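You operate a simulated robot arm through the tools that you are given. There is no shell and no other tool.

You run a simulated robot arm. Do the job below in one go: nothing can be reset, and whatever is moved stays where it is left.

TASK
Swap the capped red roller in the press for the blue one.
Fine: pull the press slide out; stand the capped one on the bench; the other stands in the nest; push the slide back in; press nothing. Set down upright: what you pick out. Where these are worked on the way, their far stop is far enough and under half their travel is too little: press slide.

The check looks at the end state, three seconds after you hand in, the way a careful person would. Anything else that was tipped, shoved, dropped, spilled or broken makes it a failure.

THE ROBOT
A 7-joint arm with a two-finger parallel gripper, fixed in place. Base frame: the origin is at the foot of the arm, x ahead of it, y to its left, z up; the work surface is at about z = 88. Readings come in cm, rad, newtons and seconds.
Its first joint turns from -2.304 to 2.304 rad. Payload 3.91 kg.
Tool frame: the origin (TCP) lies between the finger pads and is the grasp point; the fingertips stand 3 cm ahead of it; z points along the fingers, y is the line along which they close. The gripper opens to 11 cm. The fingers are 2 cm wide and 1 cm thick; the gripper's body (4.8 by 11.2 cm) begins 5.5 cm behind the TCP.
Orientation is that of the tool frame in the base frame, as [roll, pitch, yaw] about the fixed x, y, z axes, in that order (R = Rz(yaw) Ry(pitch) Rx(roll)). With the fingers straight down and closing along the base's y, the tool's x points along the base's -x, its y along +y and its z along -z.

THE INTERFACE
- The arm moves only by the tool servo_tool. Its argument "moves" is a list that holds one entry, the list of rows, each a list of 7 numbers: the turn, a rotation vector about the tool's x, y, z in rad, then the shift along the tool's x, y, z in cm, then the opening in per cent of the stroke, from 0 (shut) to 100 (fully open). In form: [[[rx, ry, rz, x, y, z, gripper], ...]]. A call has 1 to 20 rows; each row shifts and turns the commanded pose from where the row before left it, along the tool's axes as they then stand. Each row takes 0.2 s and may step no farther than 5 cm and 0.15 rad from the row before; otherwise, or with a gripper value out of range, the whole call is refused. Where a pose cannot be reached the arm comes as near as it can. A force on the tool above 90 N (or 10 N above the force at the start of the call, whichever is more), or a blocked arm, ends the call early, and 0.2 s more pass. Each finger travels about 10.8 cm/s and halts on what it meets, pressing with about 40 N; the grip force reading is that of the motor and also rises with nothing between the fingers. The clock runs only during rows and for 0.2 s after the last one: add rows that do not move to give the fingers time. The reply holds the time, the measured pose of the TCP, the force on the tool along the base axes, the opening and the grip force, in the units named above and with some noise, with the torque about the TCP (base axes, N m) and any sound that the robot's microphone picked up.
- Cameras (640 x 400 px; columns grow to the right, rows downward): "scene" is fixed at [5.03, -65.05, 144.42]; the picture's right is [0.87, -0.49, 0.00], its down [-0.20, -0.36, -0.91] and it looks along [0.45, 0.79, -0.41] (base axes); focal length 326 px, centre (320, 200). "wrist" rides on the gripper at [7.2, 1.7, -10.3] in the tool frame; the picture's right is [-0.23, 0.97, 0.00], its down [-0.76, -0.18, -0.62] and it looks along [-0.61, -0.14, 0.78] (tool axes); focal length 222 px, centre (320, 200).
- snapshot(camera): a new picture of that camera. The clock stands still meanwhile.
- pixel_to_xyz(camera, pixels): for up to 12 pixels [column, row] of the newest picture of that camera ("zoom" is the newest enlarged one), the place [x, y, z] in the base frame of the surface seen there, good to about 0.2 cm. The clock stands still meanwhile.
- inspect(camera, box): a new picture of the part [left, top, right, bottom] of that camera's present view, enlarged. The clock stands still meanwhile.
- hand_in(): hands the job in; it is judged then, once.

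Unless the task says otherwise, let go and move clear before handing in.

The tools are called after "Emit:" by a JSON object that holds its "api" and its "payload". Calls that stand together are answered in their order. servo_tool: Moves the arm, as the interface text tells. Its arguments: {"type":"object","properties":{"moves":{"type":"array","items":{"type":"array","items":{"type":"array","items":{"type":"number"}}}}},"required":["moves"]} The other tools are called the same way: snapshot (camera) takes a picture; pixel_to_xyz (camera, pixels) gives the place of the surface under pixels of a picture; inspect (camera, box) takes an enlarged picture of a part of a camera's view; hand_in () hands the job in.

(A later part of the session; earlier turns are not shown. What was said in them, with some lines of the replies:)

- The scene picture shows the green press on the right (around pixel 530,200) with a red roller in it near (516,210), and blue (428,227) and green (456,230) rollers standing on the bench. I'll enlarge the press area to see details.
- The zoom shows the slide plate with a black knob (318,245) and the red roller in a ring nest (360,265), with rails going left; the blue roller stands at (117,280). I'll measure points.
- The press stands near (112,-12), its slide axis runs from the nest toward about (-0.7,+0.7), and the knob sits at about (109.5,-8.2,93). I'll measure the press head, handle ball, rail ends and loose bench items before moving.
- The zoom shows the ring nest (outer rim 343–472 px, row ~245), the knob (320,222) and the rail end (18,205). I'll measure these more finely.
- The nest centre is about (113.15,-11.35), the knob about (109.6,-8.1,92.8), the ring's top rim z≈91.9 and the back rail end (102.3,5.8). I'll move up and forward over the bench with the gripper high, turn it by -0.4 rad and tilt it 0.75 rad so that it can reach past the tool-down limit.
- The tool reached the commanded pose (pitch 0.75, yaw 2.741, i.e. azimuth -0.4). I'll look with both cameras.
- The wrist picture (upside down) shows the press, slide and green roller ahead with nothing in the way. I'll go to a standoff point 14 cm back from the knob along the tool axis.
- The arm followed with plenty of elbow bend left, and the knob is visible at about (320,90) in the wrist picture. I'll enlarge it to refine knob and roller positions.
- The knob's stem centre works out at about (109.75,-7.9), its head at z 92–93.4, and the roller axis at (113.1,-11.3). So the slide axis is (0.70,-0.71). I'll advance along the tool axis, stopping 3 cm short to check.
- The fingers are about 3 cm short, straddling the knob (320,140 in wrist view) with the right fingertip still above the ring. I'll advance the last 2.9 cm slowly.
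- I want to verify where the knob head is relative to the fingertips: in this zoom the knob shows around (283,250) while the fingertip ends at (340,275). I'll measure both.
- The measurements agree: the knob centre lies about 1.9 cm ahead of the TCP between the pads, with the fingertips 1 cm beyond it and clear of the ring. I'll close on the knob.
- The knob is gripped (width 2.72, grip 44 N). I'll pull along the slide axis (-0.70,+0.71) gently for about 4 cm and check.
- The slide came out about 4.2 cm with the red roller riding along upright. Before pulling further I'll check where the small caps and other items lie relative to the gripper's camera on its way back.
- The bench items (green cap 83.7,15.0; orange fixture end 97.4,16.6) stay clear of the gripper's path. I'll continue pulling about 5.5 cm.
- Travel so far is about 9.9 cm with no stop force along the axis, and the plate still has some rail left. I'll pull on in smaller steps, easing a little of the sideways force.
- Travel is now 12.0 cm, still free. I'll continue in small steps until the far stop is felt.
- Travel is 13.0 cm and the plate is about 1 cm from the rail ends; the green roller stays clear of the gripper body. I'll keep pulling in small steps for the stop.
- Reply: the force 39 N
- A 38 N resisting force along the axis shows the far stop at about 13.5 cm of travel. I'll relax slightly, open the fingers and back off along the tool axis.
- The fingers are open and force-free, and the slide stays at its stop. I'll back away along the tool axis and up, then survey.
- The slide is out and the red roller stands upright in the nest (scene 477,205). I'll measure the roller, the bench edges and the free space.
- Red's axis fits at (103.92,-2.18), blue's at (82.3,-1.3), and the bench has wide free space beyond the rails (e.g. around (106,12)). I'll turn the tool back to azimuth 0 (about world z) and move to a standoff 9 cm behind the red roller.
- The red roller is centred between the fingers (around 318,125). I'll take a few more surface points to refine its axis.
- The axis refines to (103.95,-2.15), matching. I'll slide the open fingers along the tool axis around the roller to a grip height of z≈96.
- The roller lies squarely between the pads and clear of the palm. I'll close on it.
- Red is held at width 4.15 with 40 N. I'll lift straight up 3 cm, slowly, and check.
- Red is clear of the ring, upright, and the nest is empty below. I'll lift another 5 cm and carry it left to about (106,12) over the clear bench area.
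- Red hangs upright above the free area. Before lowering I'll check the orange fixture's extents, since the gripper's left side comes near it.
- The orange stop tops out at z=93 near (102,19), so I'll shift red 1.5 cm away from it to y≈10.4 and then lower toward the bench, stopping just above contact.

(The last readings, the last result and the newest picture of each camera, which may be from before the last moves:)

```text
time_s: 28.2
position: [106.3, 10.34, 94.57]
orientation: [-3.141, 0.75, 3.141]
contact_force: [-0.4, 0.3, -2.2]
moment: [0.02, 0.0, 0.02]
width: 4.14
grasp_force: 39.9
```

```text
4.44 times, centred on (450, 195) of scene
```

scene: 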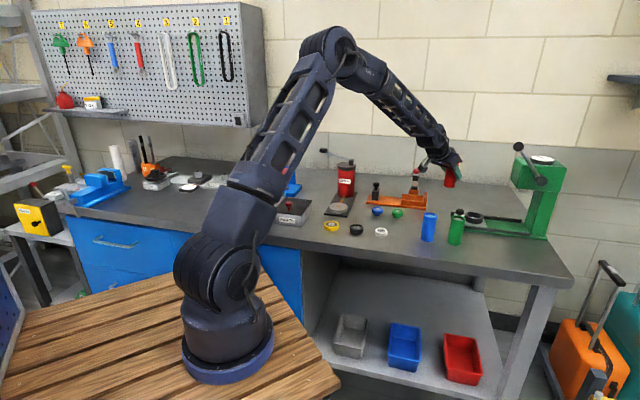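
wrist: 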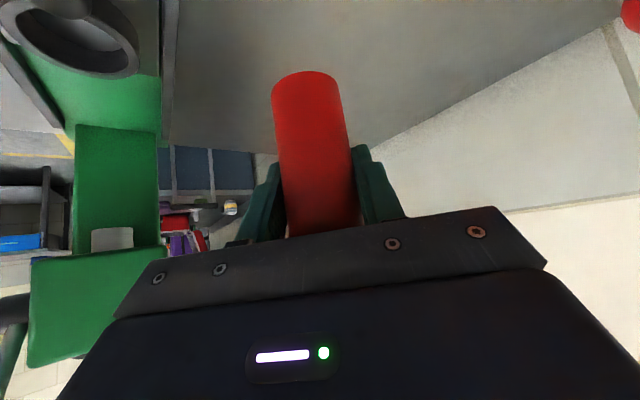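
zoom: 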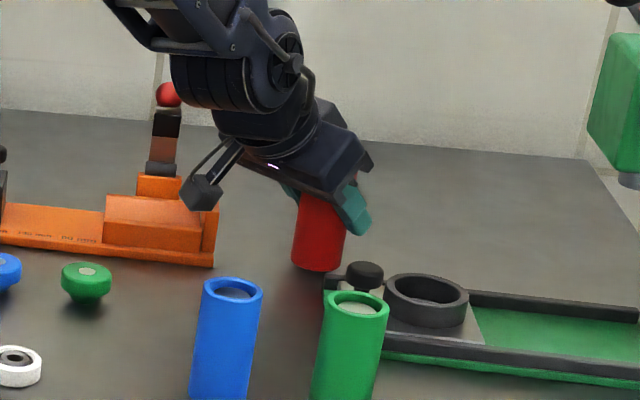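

Red is about half a centimetre above the bench (z 94.57, no contact). I'll creep down in small steps.

Emit:
{"api": "servo_tool", "payload": {"moves": [[[0, 0, 0, 0.082, 0, 0.088, 25], [0, 0, 0, 0.082, 0, 0.088, 25], [0, 0, 0, 0.082, 0, 0.088, 25], [0, 0, 0, 0, 0, 0, 25]]]}}

```text
time_s: 29.2
position: [106.34, 10.34, 94.18]
orientation: [3.141, 0.748, 3.141]
contact_force: [-0.2, 0.2, -2.6]
moment: [-0.03, 0.01, 0.02]
width: 4.16
grasp_force: 39.7
```

Emit:
{"api": "servo_tool", "payload": {"moves": [[[0, 0, 0, 0.055, 0, 0.059, 25], [0, 0, 0, 0.055, 0, 0.059, 25], [0, 0, 0, 0, 0, 0, 25]]]}}

```text
time_s: 30.0
position: [106.31, 10.42, 94.01]
orientation: [3.141, 0.749, 3.139]
contact_force: [0.1, 0.3, -3.0]
moment: [0.02, -0.03, 0.0]
width: 4.14
grasp_force: 40.1
```

Still only the roller's weight (about -2.6 N) is felt at z≈94.0. I'll creep down a bit more.

Emit:
{"api": "servo_tool", "payload": {"moves": [[[0, 0, 0, 0.041, 0, 0.044, 25], [0, 0, 0, 0.041, 0, 0.044, 25], [0, 0, 0, 0, 0, 0, 25]]]}}

```text
time_s: 30.8
position: [106.23, 10.3, 93.98]
orientation: [-3.142, 0.75, -3.141]
contact_force: [-0.5, -0.1, -2.8]
moment: [-0.02, 0.01, -0.01]
width: 4.13
grasp_force: 40.0
```

Emit:
{"api": "servo_tool", "payload": {"moves": [[[0, 0, 0, 0.041, 0, 0.044, 25], [0, 0, 0, 0.041, 0, 0.044, 25], [0, 0, 0, 0, 0, 0, 25]]]}}

Emit:
{"api": "inspect", "payload": {"camera": "scene", "box": [420, 170, 480, 220]}}

```text
time_s: 31.6
position: [106.29, 10.39, 93.93]
orientation: [3.141, 0.752, 3.141]
contact_force: [0.8, -0.2, 5.1]
moment: [-0.02, 0.14, -0.01]
width: 4.16
grasp_force: 40.5
```

```text
8.00 times, centred on (450, 195) of scene
```

zoom: 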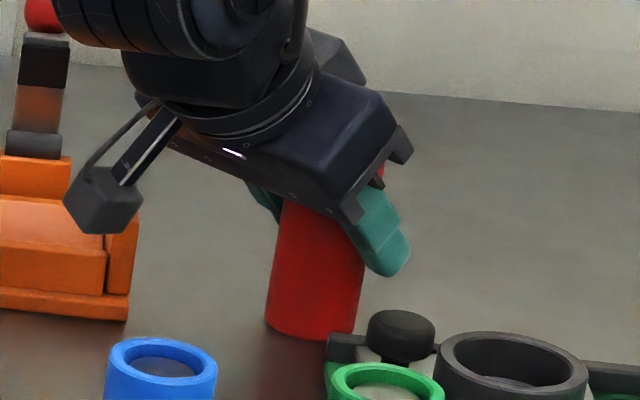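

Upward contact of about 8 N: red stands on the bench at TCP z≈93.93. I'll open the fingers and back out along the tool axis.

Emit:
{"api": "servo_tool", "payload": {"moves": [[[0, 0, 0, 0, 0, 0, 40], [0, 0, 0, 0, 0, 0, 50], [0, 0, 0, 0, 0, 0, 65], [0, 0, 0, 0, 0, 0, 65]]]}}

Emit:
{"api": "snapshot", "payload": {"camera": "wrist"}}

```text
time_s: 32.6
position: [106.32, 10.38, 93.95]
orientation: [-3.141, 0.749, 3.14]
contact_force: [-0.2, -0.9, -0.3]
moment: [0.0, -0.01, -0.01]
width: 7.14
grasp_force: 0.1
```

```text
taken
```

wrist: 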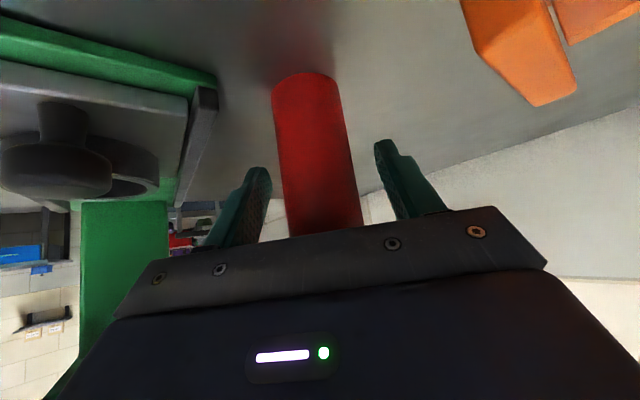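

Red stands free between the open fingers. I'll back out, rise, and travel to a spot behind and above the blue roller.

Emit:
{"api": "servo_tool", "payload": {"moves": [[[0, 0, 0, 0, 0, -1.5, 65], [0, 0, 0, 0, 0, -2.5, 65], [0, 0, 0, 0, 0, -3, 65], [0, 0, 0, 0, 0, -3, 65], [0, 0, 0, -2.0, 0, -2.2, 65], [0, 0, 0, -2.0, 0, -2.2, 65], [0, 0, 0, 2.84, -1.95, -2.65, 65], [0, 0, 0, 2.84, -1.95, -2.65, 65], [0, 0, 0, 2.84, -1.95, -2.65, 65], [0, 0, 0, 2.84, -1.95, -2.65, 65], [0, 0, 0, 2.84, -1.95, -2.65, 65], [0, 0, 0, 2.84, -1.95, -2.65, 65], [0, 0, 0, 0, 0, 0, 65]]]}}

Emit:
{"api": "snapshot", "payload": {"camera": "wrist"}}

Emit:
{"api": "snapshot", "payload": {"camera": "scene"}}

```text
time_s: 35.4
position: [76.21, -1.31, 107.2]
orientation: [3.141, 0.749, 3.141]
contact_force: [1.4, -0.1, -0.2]
moment: [-0.01, -0.02, 0.0]
width: 7.15
grasp_force: 0.1
```

```text
taken
```

wrist: 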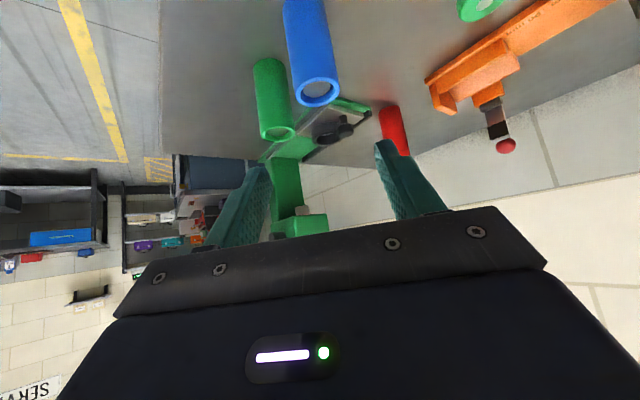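

```text
taken
```

scene: 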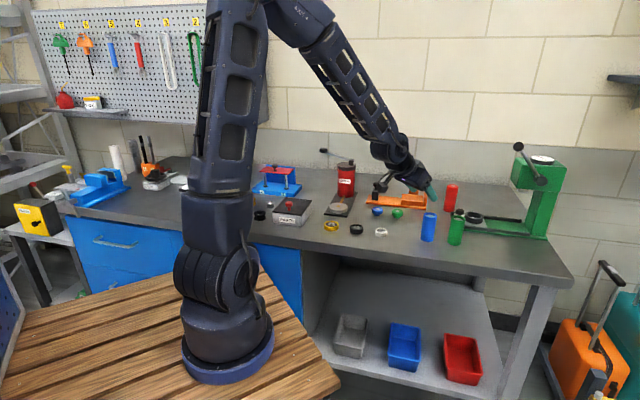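

Red stands upright on the bench (scene 450,197). I'll measure the blue roller from here and the empty nest ring.

Emit:
{"api": "pixel_to_xyz", "payload": {"camera": "wrist", "pixels": [[295, 30], [307, 30], [322, 30], [297, 55], [312, 55], [328, 55], [300, 72], [316, 74], [333, 74], [298, 92], [338, 88], [317, 105]]}}

Emit:
{"api": "inspect", "payload": {"camera": "scene", "box": [440, 195, 510, 245]}}

```text
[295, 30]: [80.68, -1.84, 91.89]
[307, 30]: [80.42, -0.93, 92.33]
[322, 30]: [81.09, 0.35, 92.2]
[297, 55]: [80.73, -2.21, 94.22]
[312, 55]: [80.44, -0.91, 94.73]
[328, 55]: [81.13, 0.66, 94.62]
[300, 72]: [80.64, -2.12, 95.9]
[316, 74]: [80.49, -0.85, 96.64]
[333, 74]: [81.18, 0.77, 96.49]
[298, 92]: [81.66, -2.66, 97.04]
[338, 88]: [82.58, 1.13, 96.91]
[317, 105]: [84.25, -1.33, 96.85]
```

```text
8.00 times, centred on (475, 220) of scene
```

zoom: 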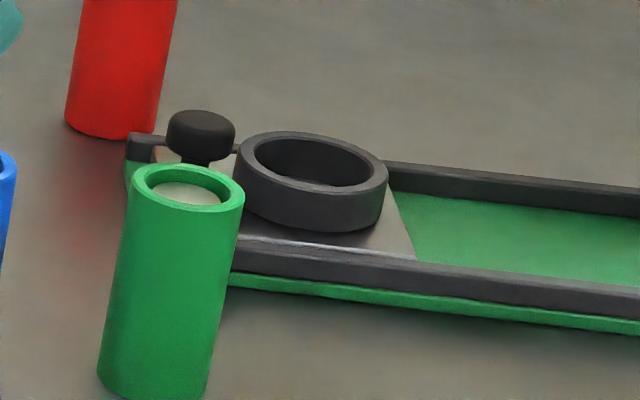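

Emit:
{"api": "pixel_to_xyz", "payload": {"camera": "zoom", "pixels": [[244, 165], [382, 180], [300, 135], [320, 192], [262, 140], [360, 148], [280, 184], [355, 190], [310, 178], [203, 120], [205, 130], [115, 120]]}}

```text
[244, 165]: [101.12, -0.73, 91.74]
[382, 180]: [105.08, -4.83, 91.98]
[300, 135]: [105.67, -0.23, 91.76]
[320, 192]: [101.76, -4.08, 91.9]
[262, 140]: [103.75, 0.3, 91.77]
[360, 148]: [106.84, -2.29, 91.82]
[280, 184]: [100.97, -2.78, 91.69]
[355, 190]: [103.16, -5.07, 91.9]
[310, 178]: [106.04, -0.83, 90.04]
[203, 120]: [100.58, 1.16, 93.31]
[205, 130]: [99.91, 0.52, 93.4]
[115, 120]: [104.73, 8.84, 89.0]
```

The empty ring is centred at about (103.8,-2.25), floor z≈90.04, with roughly 0.4 cm slack; blue's axis refines to (82.38,-1.1). I'll lower to the standoff and slide the fingers around blue at the same height above its base as before.

Emit:
{"api": "servo_tool", "payload": {"moves": [[[0, 0, 0, 2.27, 0.1, 2.44, 58], [0, 0, 0, 2.27, 0.1, 2.44, 58], [0, 0, 0, 0, 0, 2.5, 58], [0, 0, 0, 0, 0, 2.5, 58], [0, 0, 0, 0, 0, 1.5, 58], [0, 0, 0, 0, 0, 0, 58]]]}}

Emit:
{"api": "snapshot", "payload": {"camera": "wrist"}}

Emit:
{"api": "inspect", "payload": {"camera": "scene", "box": [390, 180, 480, 250]}}

```text
time_s: 36.8
position: [80.46, -1.27, 95.84]
orientation: [-3.141, 0.752, 3.141]
contact_force: [-0.2, -0.1, -0.4]
moment: [-0.02, 0.0, 0.01]
width: 6.36
grasp_force: 0.0
```

```text
taken
```

wrist: 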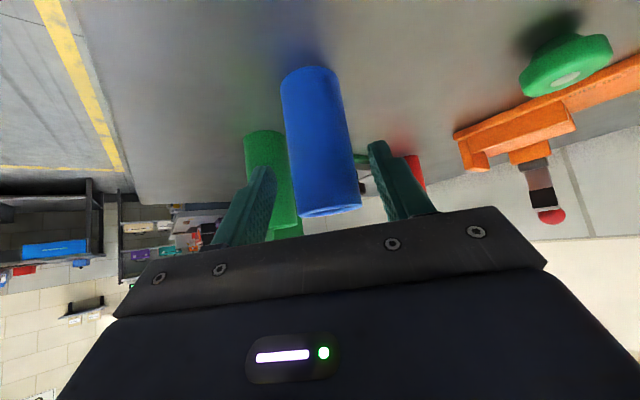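

```text
5.71 times, centred on (435, 215) of scene
```

zoom: 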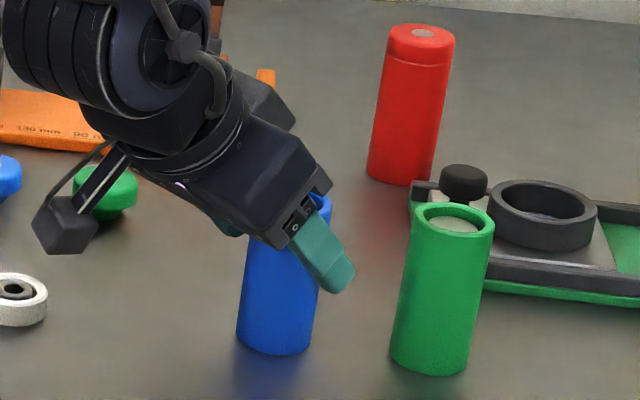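

Blue is nicely between the fingers (spanning 297–360 at row 180 between pads at 275 and 375). I'll advance the last 2.7 cm and close.

Emit:
{"api": "servo_tool", "payload": {"moves": [[[0, 0, 0, -0.05, 0.06, 1.0, 58], [0, 0, 0, -0.05, 0.06, 1.0, 58], [0, 0, 0, -0.02, 0.03, 0.69, 58], [0, 0, 0, 0, 0, 0, 58]]]}}

Emit:
{"api": "snapshot", "payload": {"camera": "wrist"}}

```text
time_s: 37.8
position: [82.57, -1.02, 93.89]
orientation: [3.141, 0.75, 3.141]
contact_force: [0.0, 0.4, -0.2]
moment: [0.0, -0.02, -0.02]
width: 6.37
grasp_force: 0.1
```

```text
taken
```

wrist: 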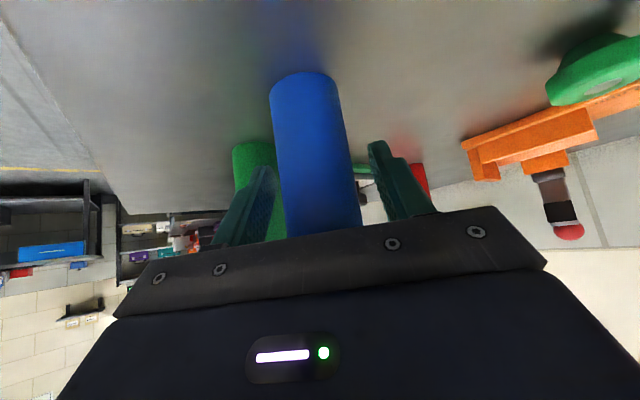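

Blue sits in the view just where red did when it was gripped (270–340 px at row 85). I'll close.

Emit:
{"api": "servo_tool", "payload": {"moves": [[[0, 0, 0, 0, 0, 0, 48], [0, 0, 0, 0, 0, 0, 40], [0, 0, 0, 0, 0, 0, 25], [0, 0, 0, 0, 0, 0, 25], [0, 0, 0, 0, 0, 0, 25]]]}}

Emit:
{"api": "snapshot", "payload": {"camera": "wrist"}}

```text
time_s: 39.0
position: [82.5, -1.02, 93.81]
orientation: [-3.141, 0.751, 3.141]
contact_force: [1.1, 1.3, -0.4]
moment: [0.05, -0.03, 0.0]
width: 4.12
grasp_force: 40.0
```

```text
taken
```

wrist: 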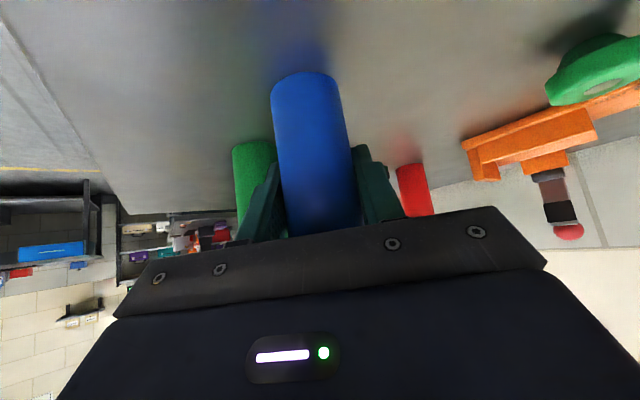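

Blue is held (width 4.12). I'll lift it straight up 10 cm and carry it over to the nest.

Emit:
{"api": "servo_tool", "payload": {"moves": [[[0, 0, 0, -0.34, 0, -0.366, 25], [0, 0, 0, -0.68, 0, -0.73, 25], [0, 0, 0, -1.36, 0, -1.46, 25], [0, 0, 0, -1.36, 0, -1.46, 25], [0, 0, 0, -1.36, 0, -1.46, 25], [0, 0, 0, -1.02, 0, -1.1, 25], [0, 0, 0, -0.68, 0, -0.73, 25], [0, 0, 0, 0, 0, 0, 25]]]}}

Emit:
{"api": "snapshot", "payload": {"camera": "wrist"}}

Emit:
{"api": "inspect", "payload": {"camera": "scene", "box": [390, 160, 500, 250]}}

```text
time_s: 40.8
position: [82.49, -1.05, 103.85]
orientation: [-3.141, 0.749, 3.14]
contact_force: [0.4, -0.7, -2.6]
moment: [0.0, -0.01, 0.01]
width: 4.15
grasp_force: 39.9
```

```text
taken
```

wrist: 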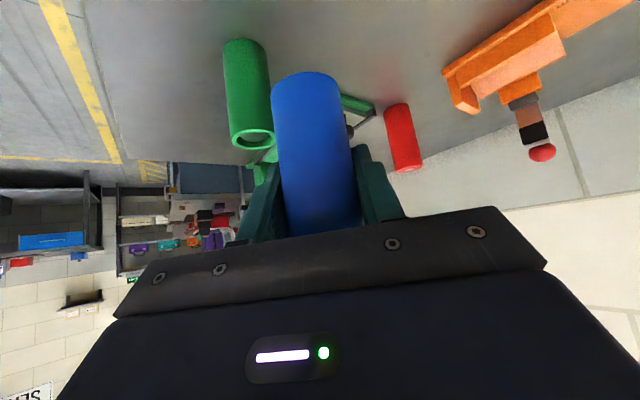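

```text
4.44 times, centred on (445, 205) of scene
```

zoom: 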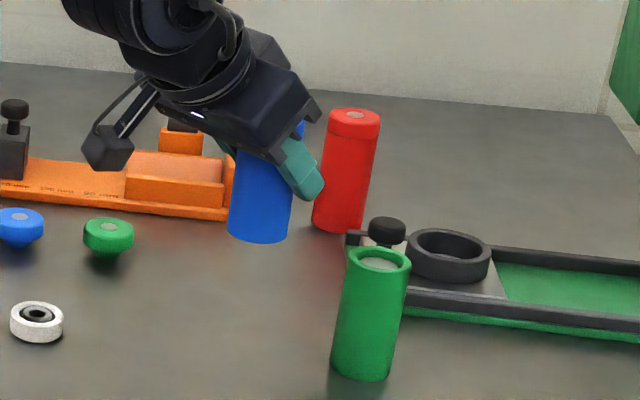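

Blue is lifted cleanly and upright, and the green roller was left untouched. I'll carry it to above the nest.

Emit:
{"api": "servo_tool", "payload": {"moves": [[[0, 0, 0, -0.94, -0.06, 0.88, 25], [0, 0, 0, -1.89, -0.13, 1.76, 25], [0, 0, 0, -2.52, -0.17, 2.34, 25], [0, 0, 0, -2.52, -0.17, 2.34, 25], [0, 0, 0, -2.52, -0.17, 2.34, 25], [0, 0, 0, -2.52, -0.17, 2.34, 25], [0, 0, 0, -1.89, -0.13, 1.76, 25], [0, 0, 0, -0.94, -0.06, 0.88, 25], [0, 0, 0, 0, 0, 0, 25]]]}}

Emit:
{"api": "snapshot", "payload": {"camera": "wrist"}}

Emit:
{"api": "inspect", "payload": {"camera": "scene", "box": [430, 170, 530, 240]}}

```text
time_s: 42.8
position: [103.98, -1.97, 103.86]
orientation: [3.141, 0.752, 3.141]
contact_force: [-0.1, 0.9, -2.2]
moment: [-0.02, 0.01, 0.01]
width: 4.17
grasp_force: 40.1
```

```text
taken
```

wrist: 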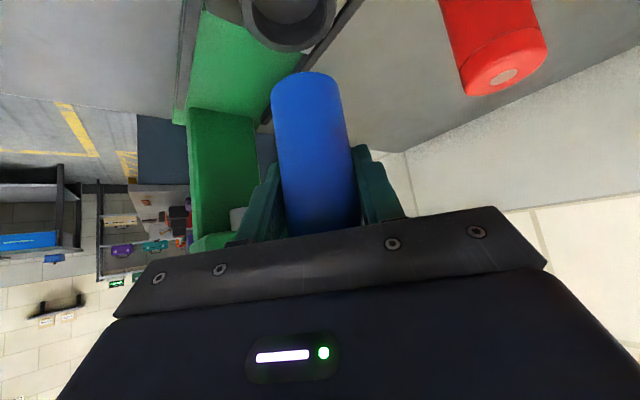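

```text
5.71 times, centred on (480, 205) of scene
```

zoom: 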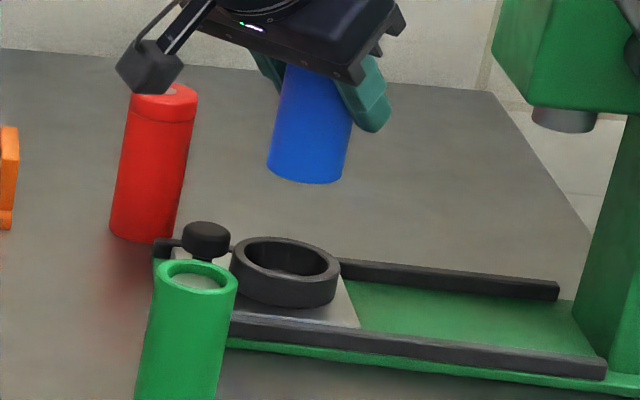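

Blue hangs above the nest. I'll measure blue's axis and the ring in the same picture to check the alignment before lowering.

Emit:
{"api": "pixel_to_xyz", "payload": {"camera": "zoom", "pixels": [[275, 150], [290, 150], [305, 150], [320, 150], [335, 150], [280, 125], [300, 125], [320, 125], [338, 125], [285, 178], [305, 182], [325, 180]]}}

Emit:
{"api": "pixel_to_xyz", "payload": {"camera": "zoom", "pixels": [[235, 260], [334, 275], [285, 240], [290, 281], [255, 244], [315, 248], [262, 276], [316, 280], [240, 250], [328, 258], [300, 243], [245, 270]]}}

Emit:
{"api": "pixel_to_xyz", "payload": {"camera": "wrist", "pixels": [[278, 100], [290, 100], [305, 100], [320, 100], [335, 100], [285, 140], [300, 140], [315, 140], [330, 140], [342, 140], [305, 80], [318, 160]]}}

```text
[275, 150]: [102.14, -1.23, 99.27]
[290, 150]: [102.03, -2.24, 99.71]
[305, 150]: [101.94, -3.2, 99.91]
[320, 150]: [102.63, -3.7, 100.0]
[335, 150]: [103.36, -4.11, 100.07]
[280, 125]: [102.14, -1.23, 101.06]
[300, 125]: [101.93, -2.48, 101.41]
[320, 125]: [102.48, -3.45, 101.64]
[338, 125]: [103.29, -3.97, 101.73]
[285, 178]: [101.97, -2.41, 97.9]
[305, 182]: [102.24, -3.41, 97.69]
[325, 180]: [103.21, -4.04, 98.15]
```

```text
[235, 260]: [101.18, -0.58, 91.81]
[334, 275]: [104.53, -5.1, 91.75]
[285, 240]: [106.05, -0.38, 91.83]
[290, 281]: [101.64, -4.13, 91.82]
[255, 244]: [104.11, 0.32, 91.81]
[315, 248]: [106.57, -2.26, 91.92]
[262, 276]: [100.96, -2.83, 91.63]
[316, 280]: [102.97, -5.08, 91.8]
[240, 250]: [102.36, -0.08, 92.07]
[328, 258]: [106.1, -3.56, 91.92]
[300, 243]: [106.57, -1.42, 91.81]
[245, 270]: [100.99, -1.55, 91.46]
```

```text
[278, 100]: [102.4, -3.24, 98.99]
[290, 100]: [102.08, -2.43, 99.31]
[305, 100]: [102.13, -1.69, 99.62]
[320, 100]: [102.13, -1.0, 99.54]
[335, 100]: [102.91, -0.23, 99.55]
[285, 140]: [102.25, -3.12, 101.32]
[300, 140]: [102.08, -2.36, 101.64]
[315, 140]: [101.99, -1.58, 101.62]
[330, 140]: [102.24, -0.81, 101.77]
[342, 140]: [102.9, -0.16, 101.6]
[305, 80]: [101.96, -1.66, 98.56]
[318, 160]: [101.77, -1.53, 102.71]
```

Blue's axis is about (103.98,-2.1) versus ring centre about (103.85,-2.25), so I'll nudge by (-0.12,-0.12) and lower until its base is just above the rim.

Emit:
{"api": "servo_tool", "payload": {"moves": [[[0, 0, 0, 0.088, -0.12, -0.082, 25], [0, 0, 0, 0.68, 0, 0.73, 25], [0, 0, 0, 1.02, 0, 1.1, 25], [0, 0, 0, 1.02, 0, 1.1, 25], [0, 0, 0, 0.68, 0, 0.73, 25], [0, 0, 0, 0.2, 0, 0.22, 25], [0, 0, 0, 0, 0, 0, 25]]]}}

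Emit:
{"api": "snapshot", "payload": {"camera": "wrist"}}

Emit:
{"api": "inspect", "payload": {"camera": "scene", "box": [450, 185, 510, 230]}}

```text
time_s: 44.4
position: [103.77, -2.16, 98.42]
orientation: [3.141, 0.75, 3.141]
contact_force: [-0.6, 0.2, -2.2]
moment: [-0.03, -0.02, -0.01]
width: 4.16
grasp_force: 40.3
```

```text
taken
```

wrist: 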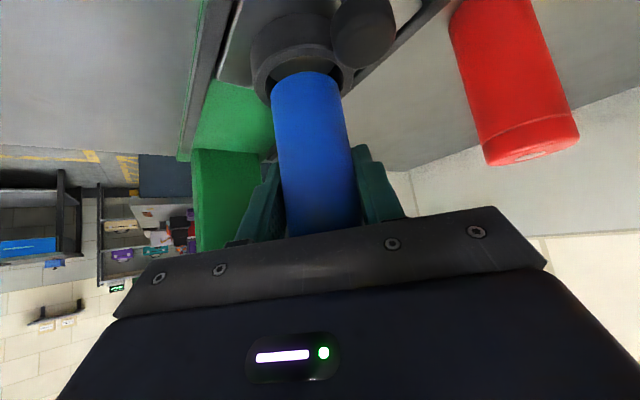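

```text
8.89 times, centred on (480, 208) of scene
```

zoom: 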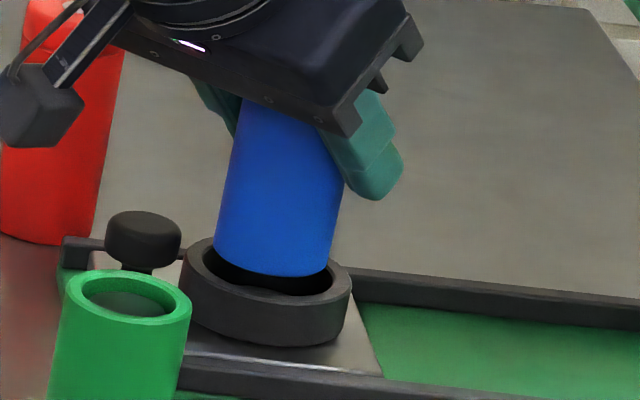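

Blue's base is over the ring opening with dark gap visible all around. I'll lower 1 cm slowly into the ring and check forces.

Emit:
{"api": "servo_tool", "payload": {"moves": [[[0, 0, 0, 0.137, 0.03, 0.146, 25], [0, 0, 0, 0.17, 0, 0.183, 25], [0, 0, 0, 0.17, 0, 0.183, 25], [0, 0, 0, 0.2, 0, 0.22, 25], [0, 0, 0, 0, 0, 0, 25]]]}}

Emit:
{"api": "inspect", "payload": {"camera": "scene", "box": [450, 185, 510, 230]}}

```text
time_s: 45.6
position: [103.72, -2.21, 97.58]
orientation: [-3.141, 0.748, -3.14]
contact_force: [0.1, 0.2, -1.5]
moment: [0.0, 0.01, 0.01]
width: 4.14
grasp_force: 40.0
```

```text
8.89 times, centred on (480, 208) of scene
```

zoom: 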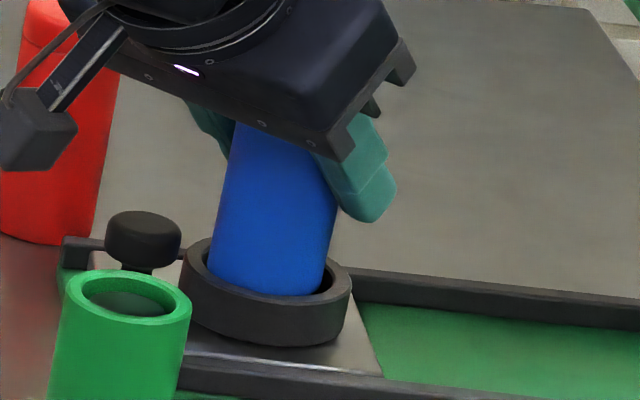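

Blue's base is inside the ring with no contact force. I'll lower another 1.2 cm, then creep to the floor.

Emit:
{"api": "servo_tool", "payload": {"moves": [[[0, 0, 0, 0.2, 0, 0.22, 25], [0, 0, 0, 0.2, 0, 0.22, 25], [0, 0, 0, 0.2, 0, 0.22, 25], [0, 0, 0, 0.2, 0, 0.22, 25], [0, 0, 0, 0, 0, 0, 25]]]}}

```text
time_s: 46.8
position: [103.92, -2.18, 96.38]
orientation: [-3.142, 0.748, 3.142]
contact_force: [-0.1, -0.4, -1.7]
moment: [0.0, 0.02, 0.0]
width: 4.14
grasp_force: 40.2
```

Emit:
{"api": "servo_tool", "payload": {"moves": [[[0, 0, 0, 0.068, 0, 0.073, 25], [0, 0, 0, 0.068, 0, 0.073, 25], [0, 0, 0, 0.068, 0, 0.073, 25], [0, 0, 0, 0, 0, 0, 25]]]}}

```text
time_s: 47.8
position: [103.87, -2.19, 95.96]
orientation: [-3.14, 0.748, 3.139]
contact_force: [0.6, 0.3, -2.4]
moment: [-0.01, 0.0, 0.03]
width: 4.14
grasp_force: 40.3
```

No floor contact yet at z≈96.0 (only weight). I'll creep down a little more.

Emit:
{"api": "servo_tool", "payload": {"moves": [[[0, 0, 0, 0.041, 0, 0.044, 25], [0, 0, 0, 0.041, 0, 0.044, 25], [0, 0, 0, 0, 0, 0, 25]]]}}

```text
time_s: 48.6
position: [103.72, -2.08, 95.9]
orientation: [-3.141, 0.75, 3.141]
contact_force: [0.7, 1.4, -2.7]
moment: [0.01, 0.01, 0.02]
width: 4.13
grasp_force: 40.1
```

Emit:
{"api": "servo_tool", "payload": {"moves": [[[0, 0, 0, 0.041, 0, 0.044, 25], [0, 0, 0, 0.041, 0, 0.044, 25], [0, 0, 0, 0, 0, 0, 25]]]}}

Emit:
{"api": "inspect", "payload": {"camera": "scene", "box": [450, 185, 510, 230]}}

```text
time_s: 49.4
position: [103.77, -2.09, 95.97]
orientation: [3.141, 0.75, 3.141]
contact_force: [0.6, 0.7, 0.7]
moment: [-0.03, 0.08, 0.0]
width: 4.14
grasp_force: 39.5
```

```text
8.89 times, centred on (480, 208) of scene
```

zoom: 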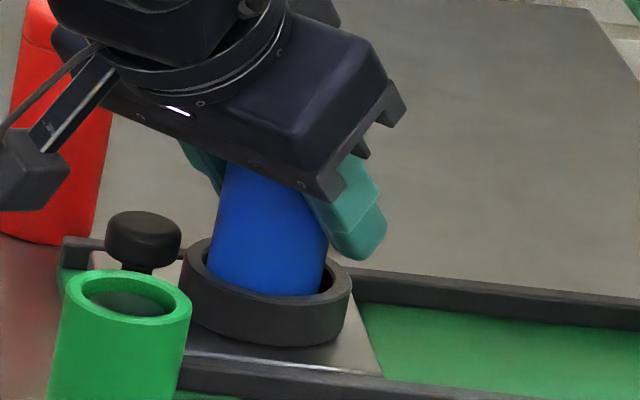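

The force changed from -2.7 to +0.7 N, so blue now rests on the nest floor. I'll open the fingers.

Emit:
{"api": "servo_tool", "payload": {"moves": [[[0, 0, 0, 0.014, 0, 0.015, 25], [0, 0, 0, 0, 0, 0, 40], [0, 0, 0, 0, 0, 0, 50], [0, 0, 0, 0, 0, 0, 62], [0, 0, 0, 0, 0, 0, 62]]]}}

Emit:
{"api": "snapshot", "payload": {"camera": "wrist"}}

Emit:
{"api": "inspect", "payload": {"camera": "scene", "box": [450, 185, 510, 230]}}

```text
time_s: 50.6
position: [103.77, -2.07, 96.01]
orientation: [-3.141, 0.75, -3.141]
contact_force: [0.5, 0.5, -0.8]
moment: [-0.01, 0.02, -0.01]
width: 6.82
grasp_force: 0.1
```

```text
taken
```

wrist: 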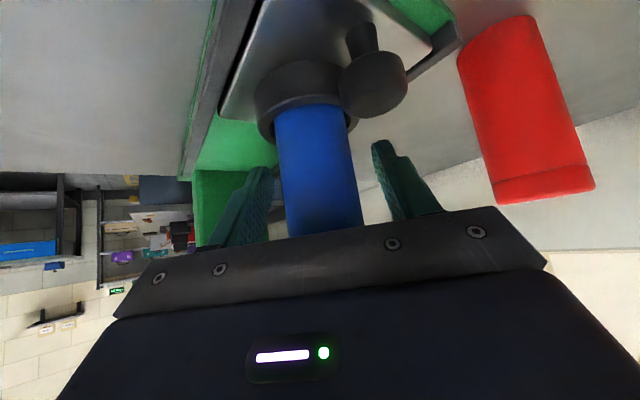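

```text
8.89 times, centred on (480, 208) of scene
```

zoom: 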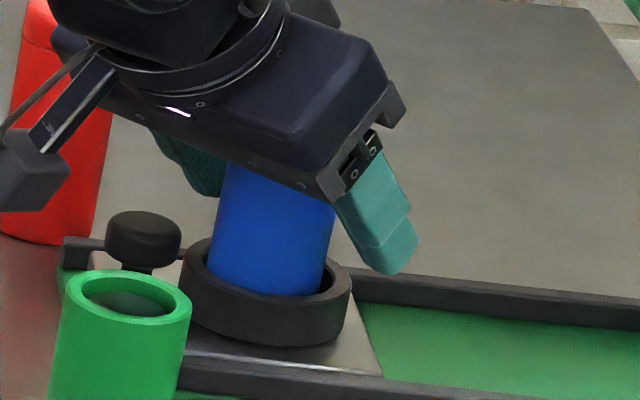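

Blue stands in the nest, upright. I'll back out along the tool axis, rise, and turn the tool back to azimuth -0.4 for the knob.

Emit:
{"api": "servo_tool", "payload": {"moves": [[[0, 0, 0, 0, 0, -1.5, 62], [0, 0, 0, 0, 0, -2.5, 62], [0, 0, 0, 0, 0, -3, 62], [0, 0, 0, 0, 0, -3, 62], [0, 0, 0, -1.36, 0, -1.46, 62], [0, 0, 0, -1.36, 0, -1.46, 62], [0.0909, 0, 0.0976, 0, 0, 0, 62], [0.0909, 0, 0.0976, 0, 0, 0, 62], [0.0909, 0, 0.0976, 0, 0, 0, 62], [0, 0, 0, 0, 0, 0, 62]]]}}

Emit:
{"api": "snapshot", "payload": {"camera": "scene"}}

Emit:
{"api": "inspect", "payload": {"camera": "scene", "box": [430, 175, 530, 245]}}

```text
time_s: 52.8
position: [97.03, -2.24, 107.19]
orientation: [-3.141, 0.752, 2.742]
contact_force: [-0.6, -0.7, 0.3]
moment: [0.0, 0.0, 0.0]
width: 6.81
grasp_force: 0.0
```

```text
taken
```

scene: 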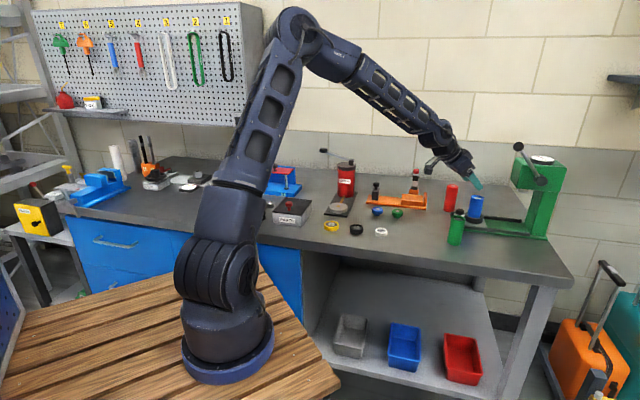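

```text
5.71 times, centred on (480, 210) of scene
```

zoom: 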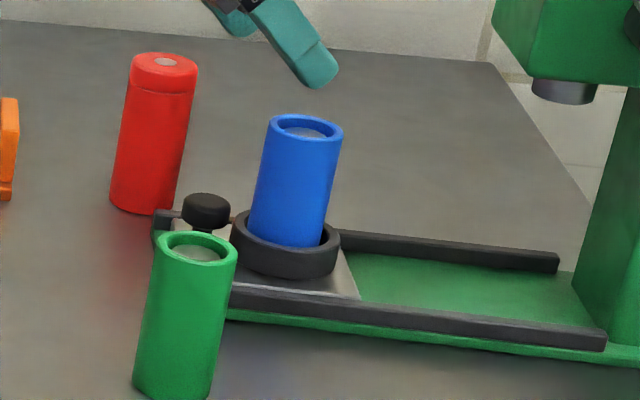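

Blue (scene 476,207) and red (450,197) both stand upright. I'll move to the knob standoff.

Emit:
{"api": "servo_tool", "payload": {"moves": [[[0, 0, 0, 2.98, 1.6, -0.72, 55], [0, 0, 0, 2.98, 1.6, -0.72, 50], [0, 0, 0, 2.98, 1.6, -0.72, 50], [0, 0, 0, 0, 0, 0, 50]]]}}

Emit:
{"api": "snapshot", "payload": {"camera": "wrist"}}

Emit:
{"api": "inspect", "payload": {"camera": "wrist", "box": [220, 20, 420, 170]}}

```text
time_s: 53.8
position: [91.57, 5.31, 102.64]
orientation: [3.141, 0.751, 2.741]
contact_force: [-0.5, 0.0, 0.4]
moment: [0.0, 0.0, -0.02]
width: 5.51
grasp_force: 0.1
```

```text
taken
```

wrist: 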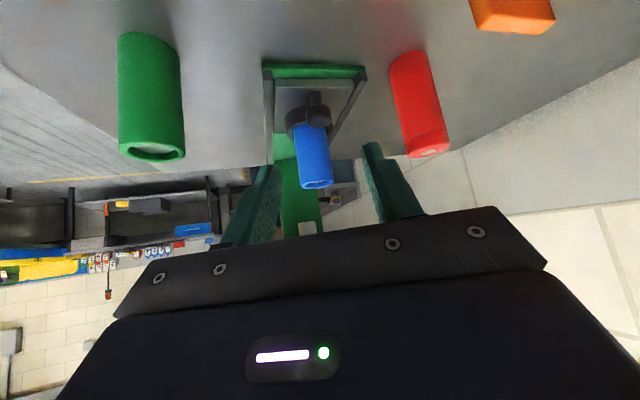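

```text
2.67 times, centred on (320, 95) of wrist
```

zoom: 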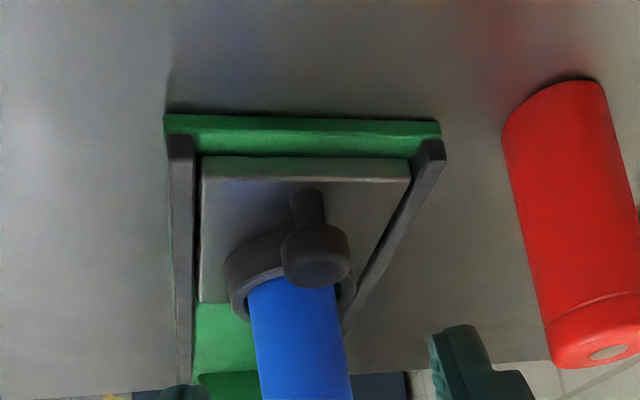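

Emit:
{"api": "pixel_to_xyz", "payload": {"camera": "zoom", "pixels": [[309, 205], [309, 215], [300, 210], [318, 212], [315, 235], [315, 262], [287, 245], [345, 245], [315, 275], [330, 265], [300, 265], [315, 225]]}}

```text
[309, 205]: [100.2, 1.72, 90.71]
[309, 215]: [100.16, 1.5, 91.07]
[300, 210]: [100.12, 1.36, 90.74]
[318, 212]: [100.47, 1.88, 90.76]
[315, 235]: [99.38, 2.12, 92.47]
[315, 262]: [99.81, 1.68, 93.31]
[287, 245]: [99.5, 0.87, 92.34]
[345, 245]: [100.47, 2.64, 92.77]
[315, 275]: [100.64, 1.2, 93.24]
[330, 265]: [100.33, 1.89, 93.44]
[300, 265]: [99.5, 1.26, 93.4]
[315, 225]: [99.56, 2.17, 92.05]
```

The knob is at about (100.52,1.5). I'll advance along the tool axis to straddle it, slowing at the end.

Emit:
{"api": "servo_tool", "payload": {"moves": [[[0, 0, 0, -0.1, -0.01, 3.0, 50], [0, 0, 0, -0.1, -0.01, 3.0, 50], [0, 0, 0, -0.1, -0.01, 3.0, 50], [0, 0, 0, -0.07, 0, 1.0, 50], [0, 0, 0, 0, 0, 1.0, 50], [0, 0, 0, 0, 0, 0, 50]]]}}

Emit:
{"api": "inspect", "payload": {"camera": "wrist", "box": [220, 90, 420, 220]}}

Emit:
{"api": "inspect", "payload": {"camera": "scene", "box": [430, 170, 530, 240]}}

```text
time_s: 55.2
position: [98.64, 2.33, 94.88]
orientation: [-3.14, 0.749, 2.741]
contact_force: [0.2, -0.2, -0.4]
moment: [-0.01, 0.01, -0.03]
width: 5.52
grasp_force: 0.0
```

```text
3.08 times, centred on (320, 155) of wrist
```

zoom: 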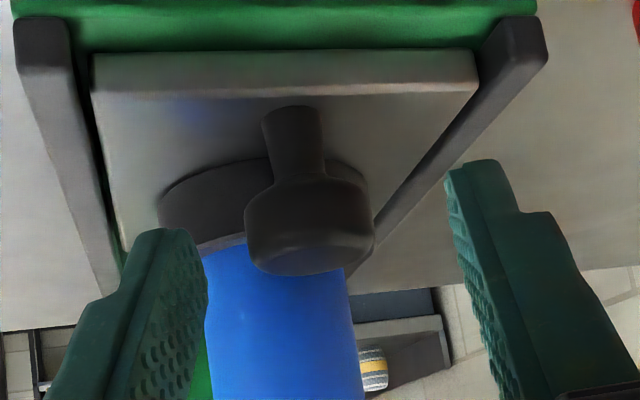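

```text
5.71 times, centred on (480, 205) of scene
```

zoom: 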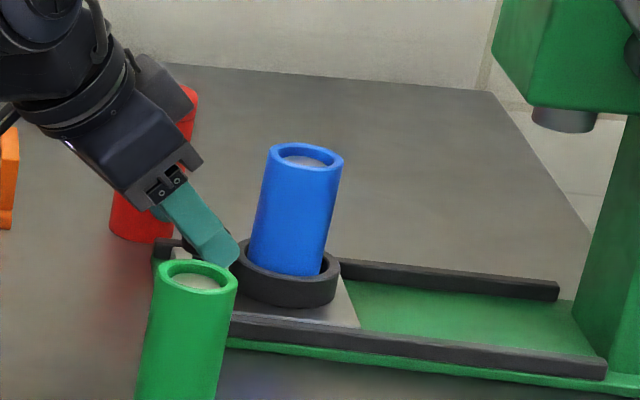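

The knob (centre ~309 px) sits about 0.22 cm left of where it was centred at the first grip (320). I'll correct that, advance the last 0.9 cm and close.

Emit:
{"api": "servo_tool", "payload": {"moves": [[[0, 0, 0, 0, -0.22, 0.4, 50], [0, 0, 0, 0, 0, 0.45, 50], [0, 0, 0, 0, 0, 0, 50], [0, 0, 0, 0, 0, 0, 30], [0, 0, 0, 0, 0, 0, 15], [0, 0, 0, 0, 0, 0, 15], [0, 0, 0, 0, 0, 0, 15]]]}}

Emit:
{"api": "inspect", "payload": {"camera": "wrist", "box": [220, 90, 420, 220]}}

```text
time_s: 56.8
position: [99.15, 1.79, 94.27]
orientation: [3.141, 0.748, 2.742]
contact_force: [-2.3, -4.3, -0.5]
moment: [-0.12, -0.02, 0.04]
width: 2.73
grasp_force: 45.2
```

```text
3.08 times, centred on (320, 155) of wrist
```

zoom: 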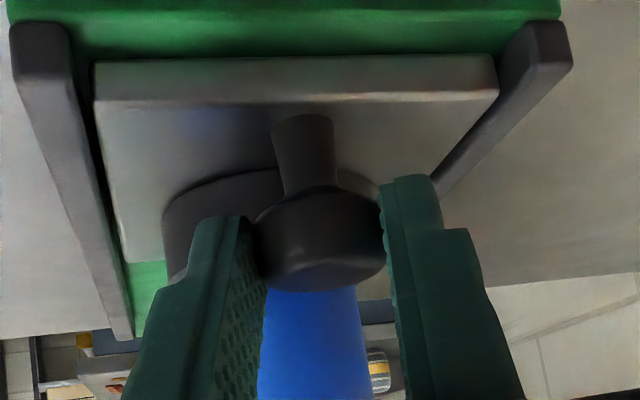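

The knob is gripped again (2.73 cm). I'll push the slide back in gently along (0.707,-0.707), first 6 cm.

Emit:
{"api": "servo_tool", "payload": {"moves": [[[0, 0, 0, -0.203, -0.113, 0.19, 15], [0, 0, 0, -0.339, -0.188, 0.316, 15], [0, 0, 0, -0.542, -0.301, 0.506, 15], [0, 0, 0, -0.542, -0.301, 0.506, 15], [0, 0, 0, -0.542, -0.301, 0.506, 15], [0, 0, 0, -0.542, -0.301, 0.506, 15], [0, 0, 0, -0.542, -0.301, 0.506, 15], [0, 0, 0, -0.407, -0.226, 0.379, 15], [0, 0, 0, -0.271, -0.15, 0.253, 15], [0, 0, 0, -0.136, -0.075, 0.126, 15], [0, 0, 0, 0, 0, 0, 15]]]}}

Emit:
{"api": "inspect", "payload": {"camera": "scene", "box": [430, 150, 560, 240]}}

```text
time_s: 59.2
position: [103.34, -2.36, 94.3]
orientation: [3.141, 0.75, 2.742]
contact_force: [-4.3, -4.1, 7.8]
moment: [-0.05, 0.17, 0.02]
width: 2.74
grasp_force: 45.4
```

```text
4.44 times, centred on (495, 195) of scene
```

zoom: 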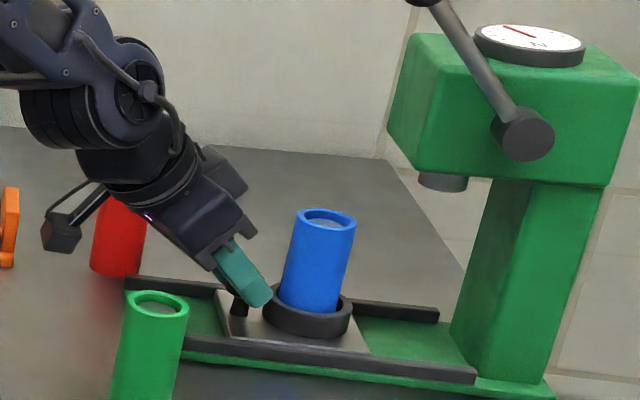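

The slide moves freely with blue upright. I'll push another 5.5 cm.

Emit:
{"api": "servo_tool", "payload": {"moves": [[[0, 0, 0, -0.21, -0.16, 0.155, 15], [0, 0, 0, -0.339, -0.188, 0.316, 15], [0, 0, 0, -0.542, -0.301, 0.506, 15], [0, 0, 0, -0.542, -0.301, 0.506, 15], [0, 0, 0, -0.542, -0.301, 0.506, 15], [0, 0, 0, -0.542, -0.301, 0.506, 15], [0, 0, 0, -0.407, -0.226, 0.379, 15], [0, 0, 0, -0.271, -0.15, 0.253, 15], [0, 0, 0, -0.203, -0.113, 0.19, 15], [0, 0, 0, -0.136, -0.075, 0.126, 15], [0, 0, 0, 0, 0, 0, 15]]]}}

Emit:
{"api": "inspect", "payload": {"camera": "scene", "box": [430, 150, 560, 240]}}

```text
time_s: 61.6
position: [107.1, -6.13, 94.17]
orientation: [3.14, 0.75, 2.741]
contact_force: [9.4, 8.6, 12.6]
moment: [0.25, -0.12, 0.26]
width: 2.74
grasp_force: 45.3
```

```text
4.44 times, centred on (495, 195) of scene
```

zoom: 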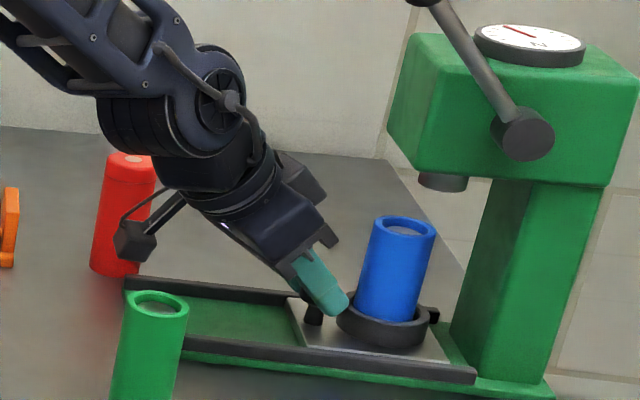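

About 1.9 cm remain to the original position. I'll ease the side and down forces slightly and push on in smaller steps.

Emit:
{"api": "servo_tool", "payload": {"moves": [[[0, 0, 0, -0.056, 0.074, -0.017, 15], [0, 0, 0, -0.136, -0.075, 0.126, 15], [0, 0, 0, -0.203, -0.113, 0.19, 15], [0, 0, 0, -0.203, -0.113, 0.19, 15], [0, 0, 0, -0.203, -0.113, 0.19, 15], [0, 0, 0, -0.136, -0.075, 0.126, 15], [0, 0, 0, 0, 0, 0, 15]]]}}

```text
time_s: 63.2
position: [108.2, -7.17, 94.3]
orientation: [3.141, 0.749, 2.742]
contact_force: [5.1, -0.8, 5.7]
moment: [-0.09, -0.21, 0.1]
width: 2.71
grasp_force: 44.6
```

Nearly home at (108.2,-7.17). I'll creep in to feel the inner stop.

Emit:
{"api": "servo_tool", "payload": {"moves": [[[0, 0, 0, -0.102, -0.056, 0.095, 15], [0, 0, 0, -0.102, -0.056, 0.095, 15], [0, 0, 0, -0.068, -0.038, 0.063, 15], [0, 0, 0, 0, 0, 0, 15]]]}}

```text
time_s: 64.2
position: [108.24, -7.37, 94.34]
orientation: [-3.141, 0.746, 2.74]
contact_force: [-32.0, 13.5, 6.8]
moment: [0.29, 0.7, 0.09]
width: 2.76
grasp_force: 45.1
```

A 32 N resistance shows the slide is at its inner stop. I'll relax slightly, open, and look.

Emit:
{"api": "servo_tool", "payload": {"moves": [[[0, 0, 0, 0.1, 0.056, -0.095, 15], [0, 0, 0, 0, 0, 0, 15], [0, 0, 0, 0, 0, 0, 30], [0, 0, 0, 0, 0, 0, 50], [0, 0, 0, 0, 0, 0, 50]]]}}

Emit:
{"api": "inspect", "payload": {"camera": "wrist", "box": [220, 90, 420, 220]}}

Emit:
{"api": "inspect", "payload": {"camera": "scene", "box": [430, 150, 560, 240]}}

```text
time_s: 65.4
position: [108.32, -7.34, 94.23]
orientation: [3.141, 0.75, 2.741]
contact_force: [0.4, 0.3, 0.5]
moment: [0.01, -0.02, -0.01]
width: 5.53
grasp_force: 0.0
```

```text
3.08 times, centred on (320, 155) of wrist
```

zoom: 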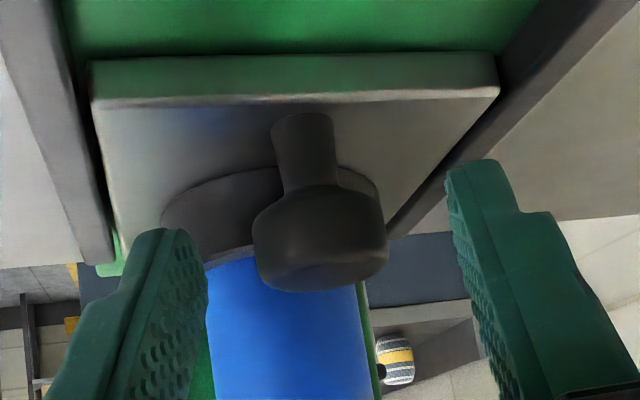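

```text
4.44 times, centred on (495, 195) of scene
```

zoom: 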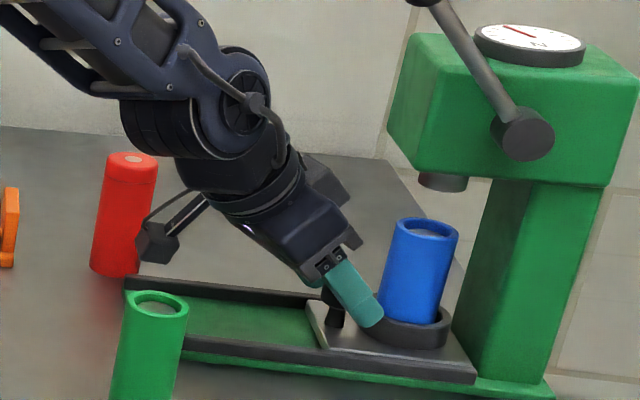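

The view matches the very first knob view (knob 252–388 px), and forces are zero. I'll back off along the tool axis to the original standoff and compare measurements.

Emit:
{"api": "servo_tool", "payload": {"moves": [[[0, 0, 0, 0, 0, -1.5, 50], [0, 0, 0, 0, 0, -2.5, 50], [0, 0, 0, 0, 0, -3, 55], [0, 0, 0, 0, 0, -3, 60], [0, 0, 0, 0, 0, -2, 60], [0, 0, 0, 0, 0, 0, 60]]]}}

Emit:
{"api": "inspect", "payload": {"camera": "wrist", "box": [240, 40, 400, 210]}}

Emit:
{"api": "inspect", "payload": {"camera": "scene", "box": [450, 180, 550, 245]}}

```text
time_s: 66.8
position: [100.79, -4.3, 102.94]
orientation: [-3.141, 0.748, 2.743]
contact_force: [-0.3, -0.7, 0.4]
moment: [0.01, 0.02, 0.01]
width: 6.6
grasp_force: 0.0
```

```text
2.35 times, centred on (320, 125) of wrist
```

zoom: 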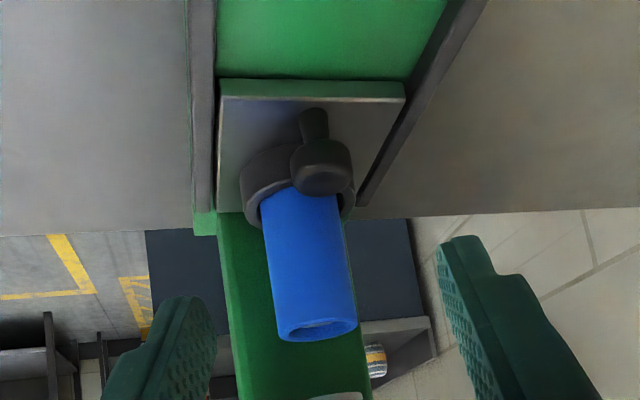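

```text
6.15 times, centred on (500, 212) of scene
```

zoom: 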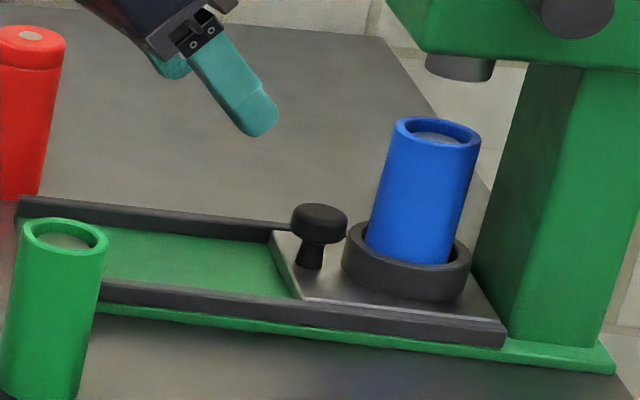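

The scene zoom is pixel-identical to the start for the slide (knob 320,222; ring 343–472), with blue upright in the nest and red on the bench. I'll retreat clear up and back and take a last look.

Emit:
{"api": "servo_tool", "payload": {"moves": [[[0, 0, 0, 0.3, -0.05, -3.5, 60], [0, 0, 0, 0.44, -0.07, -4.5, 60], [0, 0, 0, 0.44, -0.07, -4.5, 60], [0, 0, 0, 0.44, -0.07, -4.5, 60], [0, 0, 0, 0.3, -0.05, -3.5, 60], [0, 0, 0, 0, 0, 0, 60], [0, 0, 0, 0, 0, 0, 60]]]}}

Emit:
{"api": "snapshot", "payload": {"camera": "scene"}}

Emit:
{"api": "inspect", "payload": {"camera": "scene", "box": [340, 140, 560, 260]}}

```text
time_s: 68.4
position: [86.43, 1.45, 116.77]
orientation: [-3.141, 0.749, 2.741]
contact_force: [-0.2, -0.6, 0.5]
moment: [-0.02, 0.0, -0.05]
width: 6.6
grasp_force: 0.0
```

```text
taken
```

scene: 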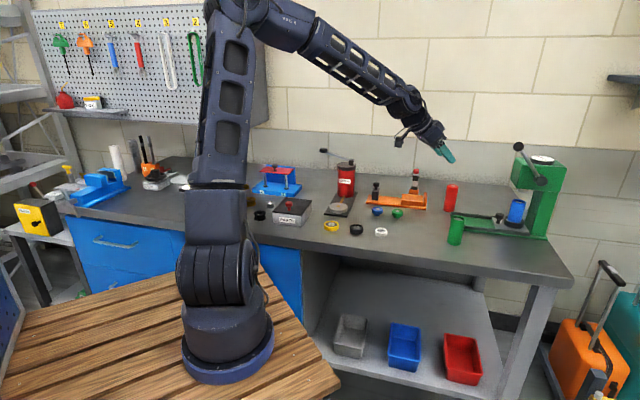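

```text
2.91 times, centred on (450, 200) of scene
```

zoom: 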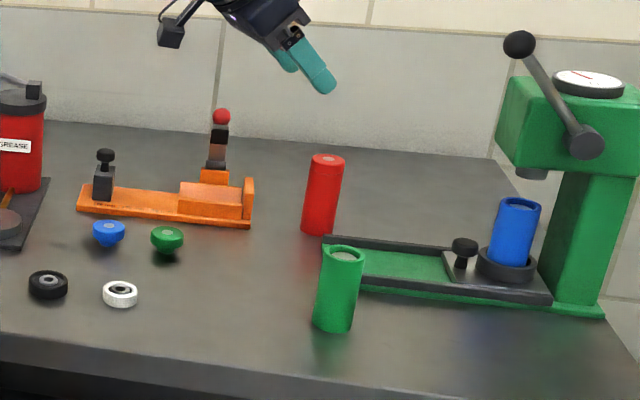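

The final picture shows blue upright in the nest (515,212), red standing on the bench (451,197) and the slide fully in. The handle, the green roller and all other items are where they were, and the arm is clear, so I'm handing in.

Emit:
{"api": "hand_in", "payload": {}}

```text
The job is handed in.
```

The swap is done and handed in; I haven't seen the judge's result. The last pictures and readings show:

- **Blue roller:** it stands upright in the press nest.
- **Capped red roller:** it stands upright on the bench, near (106.3, 10.4).
- **Press slide:** I pulled it out to its far stop, about 13 cm, and pushed it back in until I felt the inner stop. In the scene camera it looks the same as it did at the start.
- **Everything else:** the press handle, the green roller and the other bench items are where they were. I pressed nothing, and the arm is clear with its gripper open.
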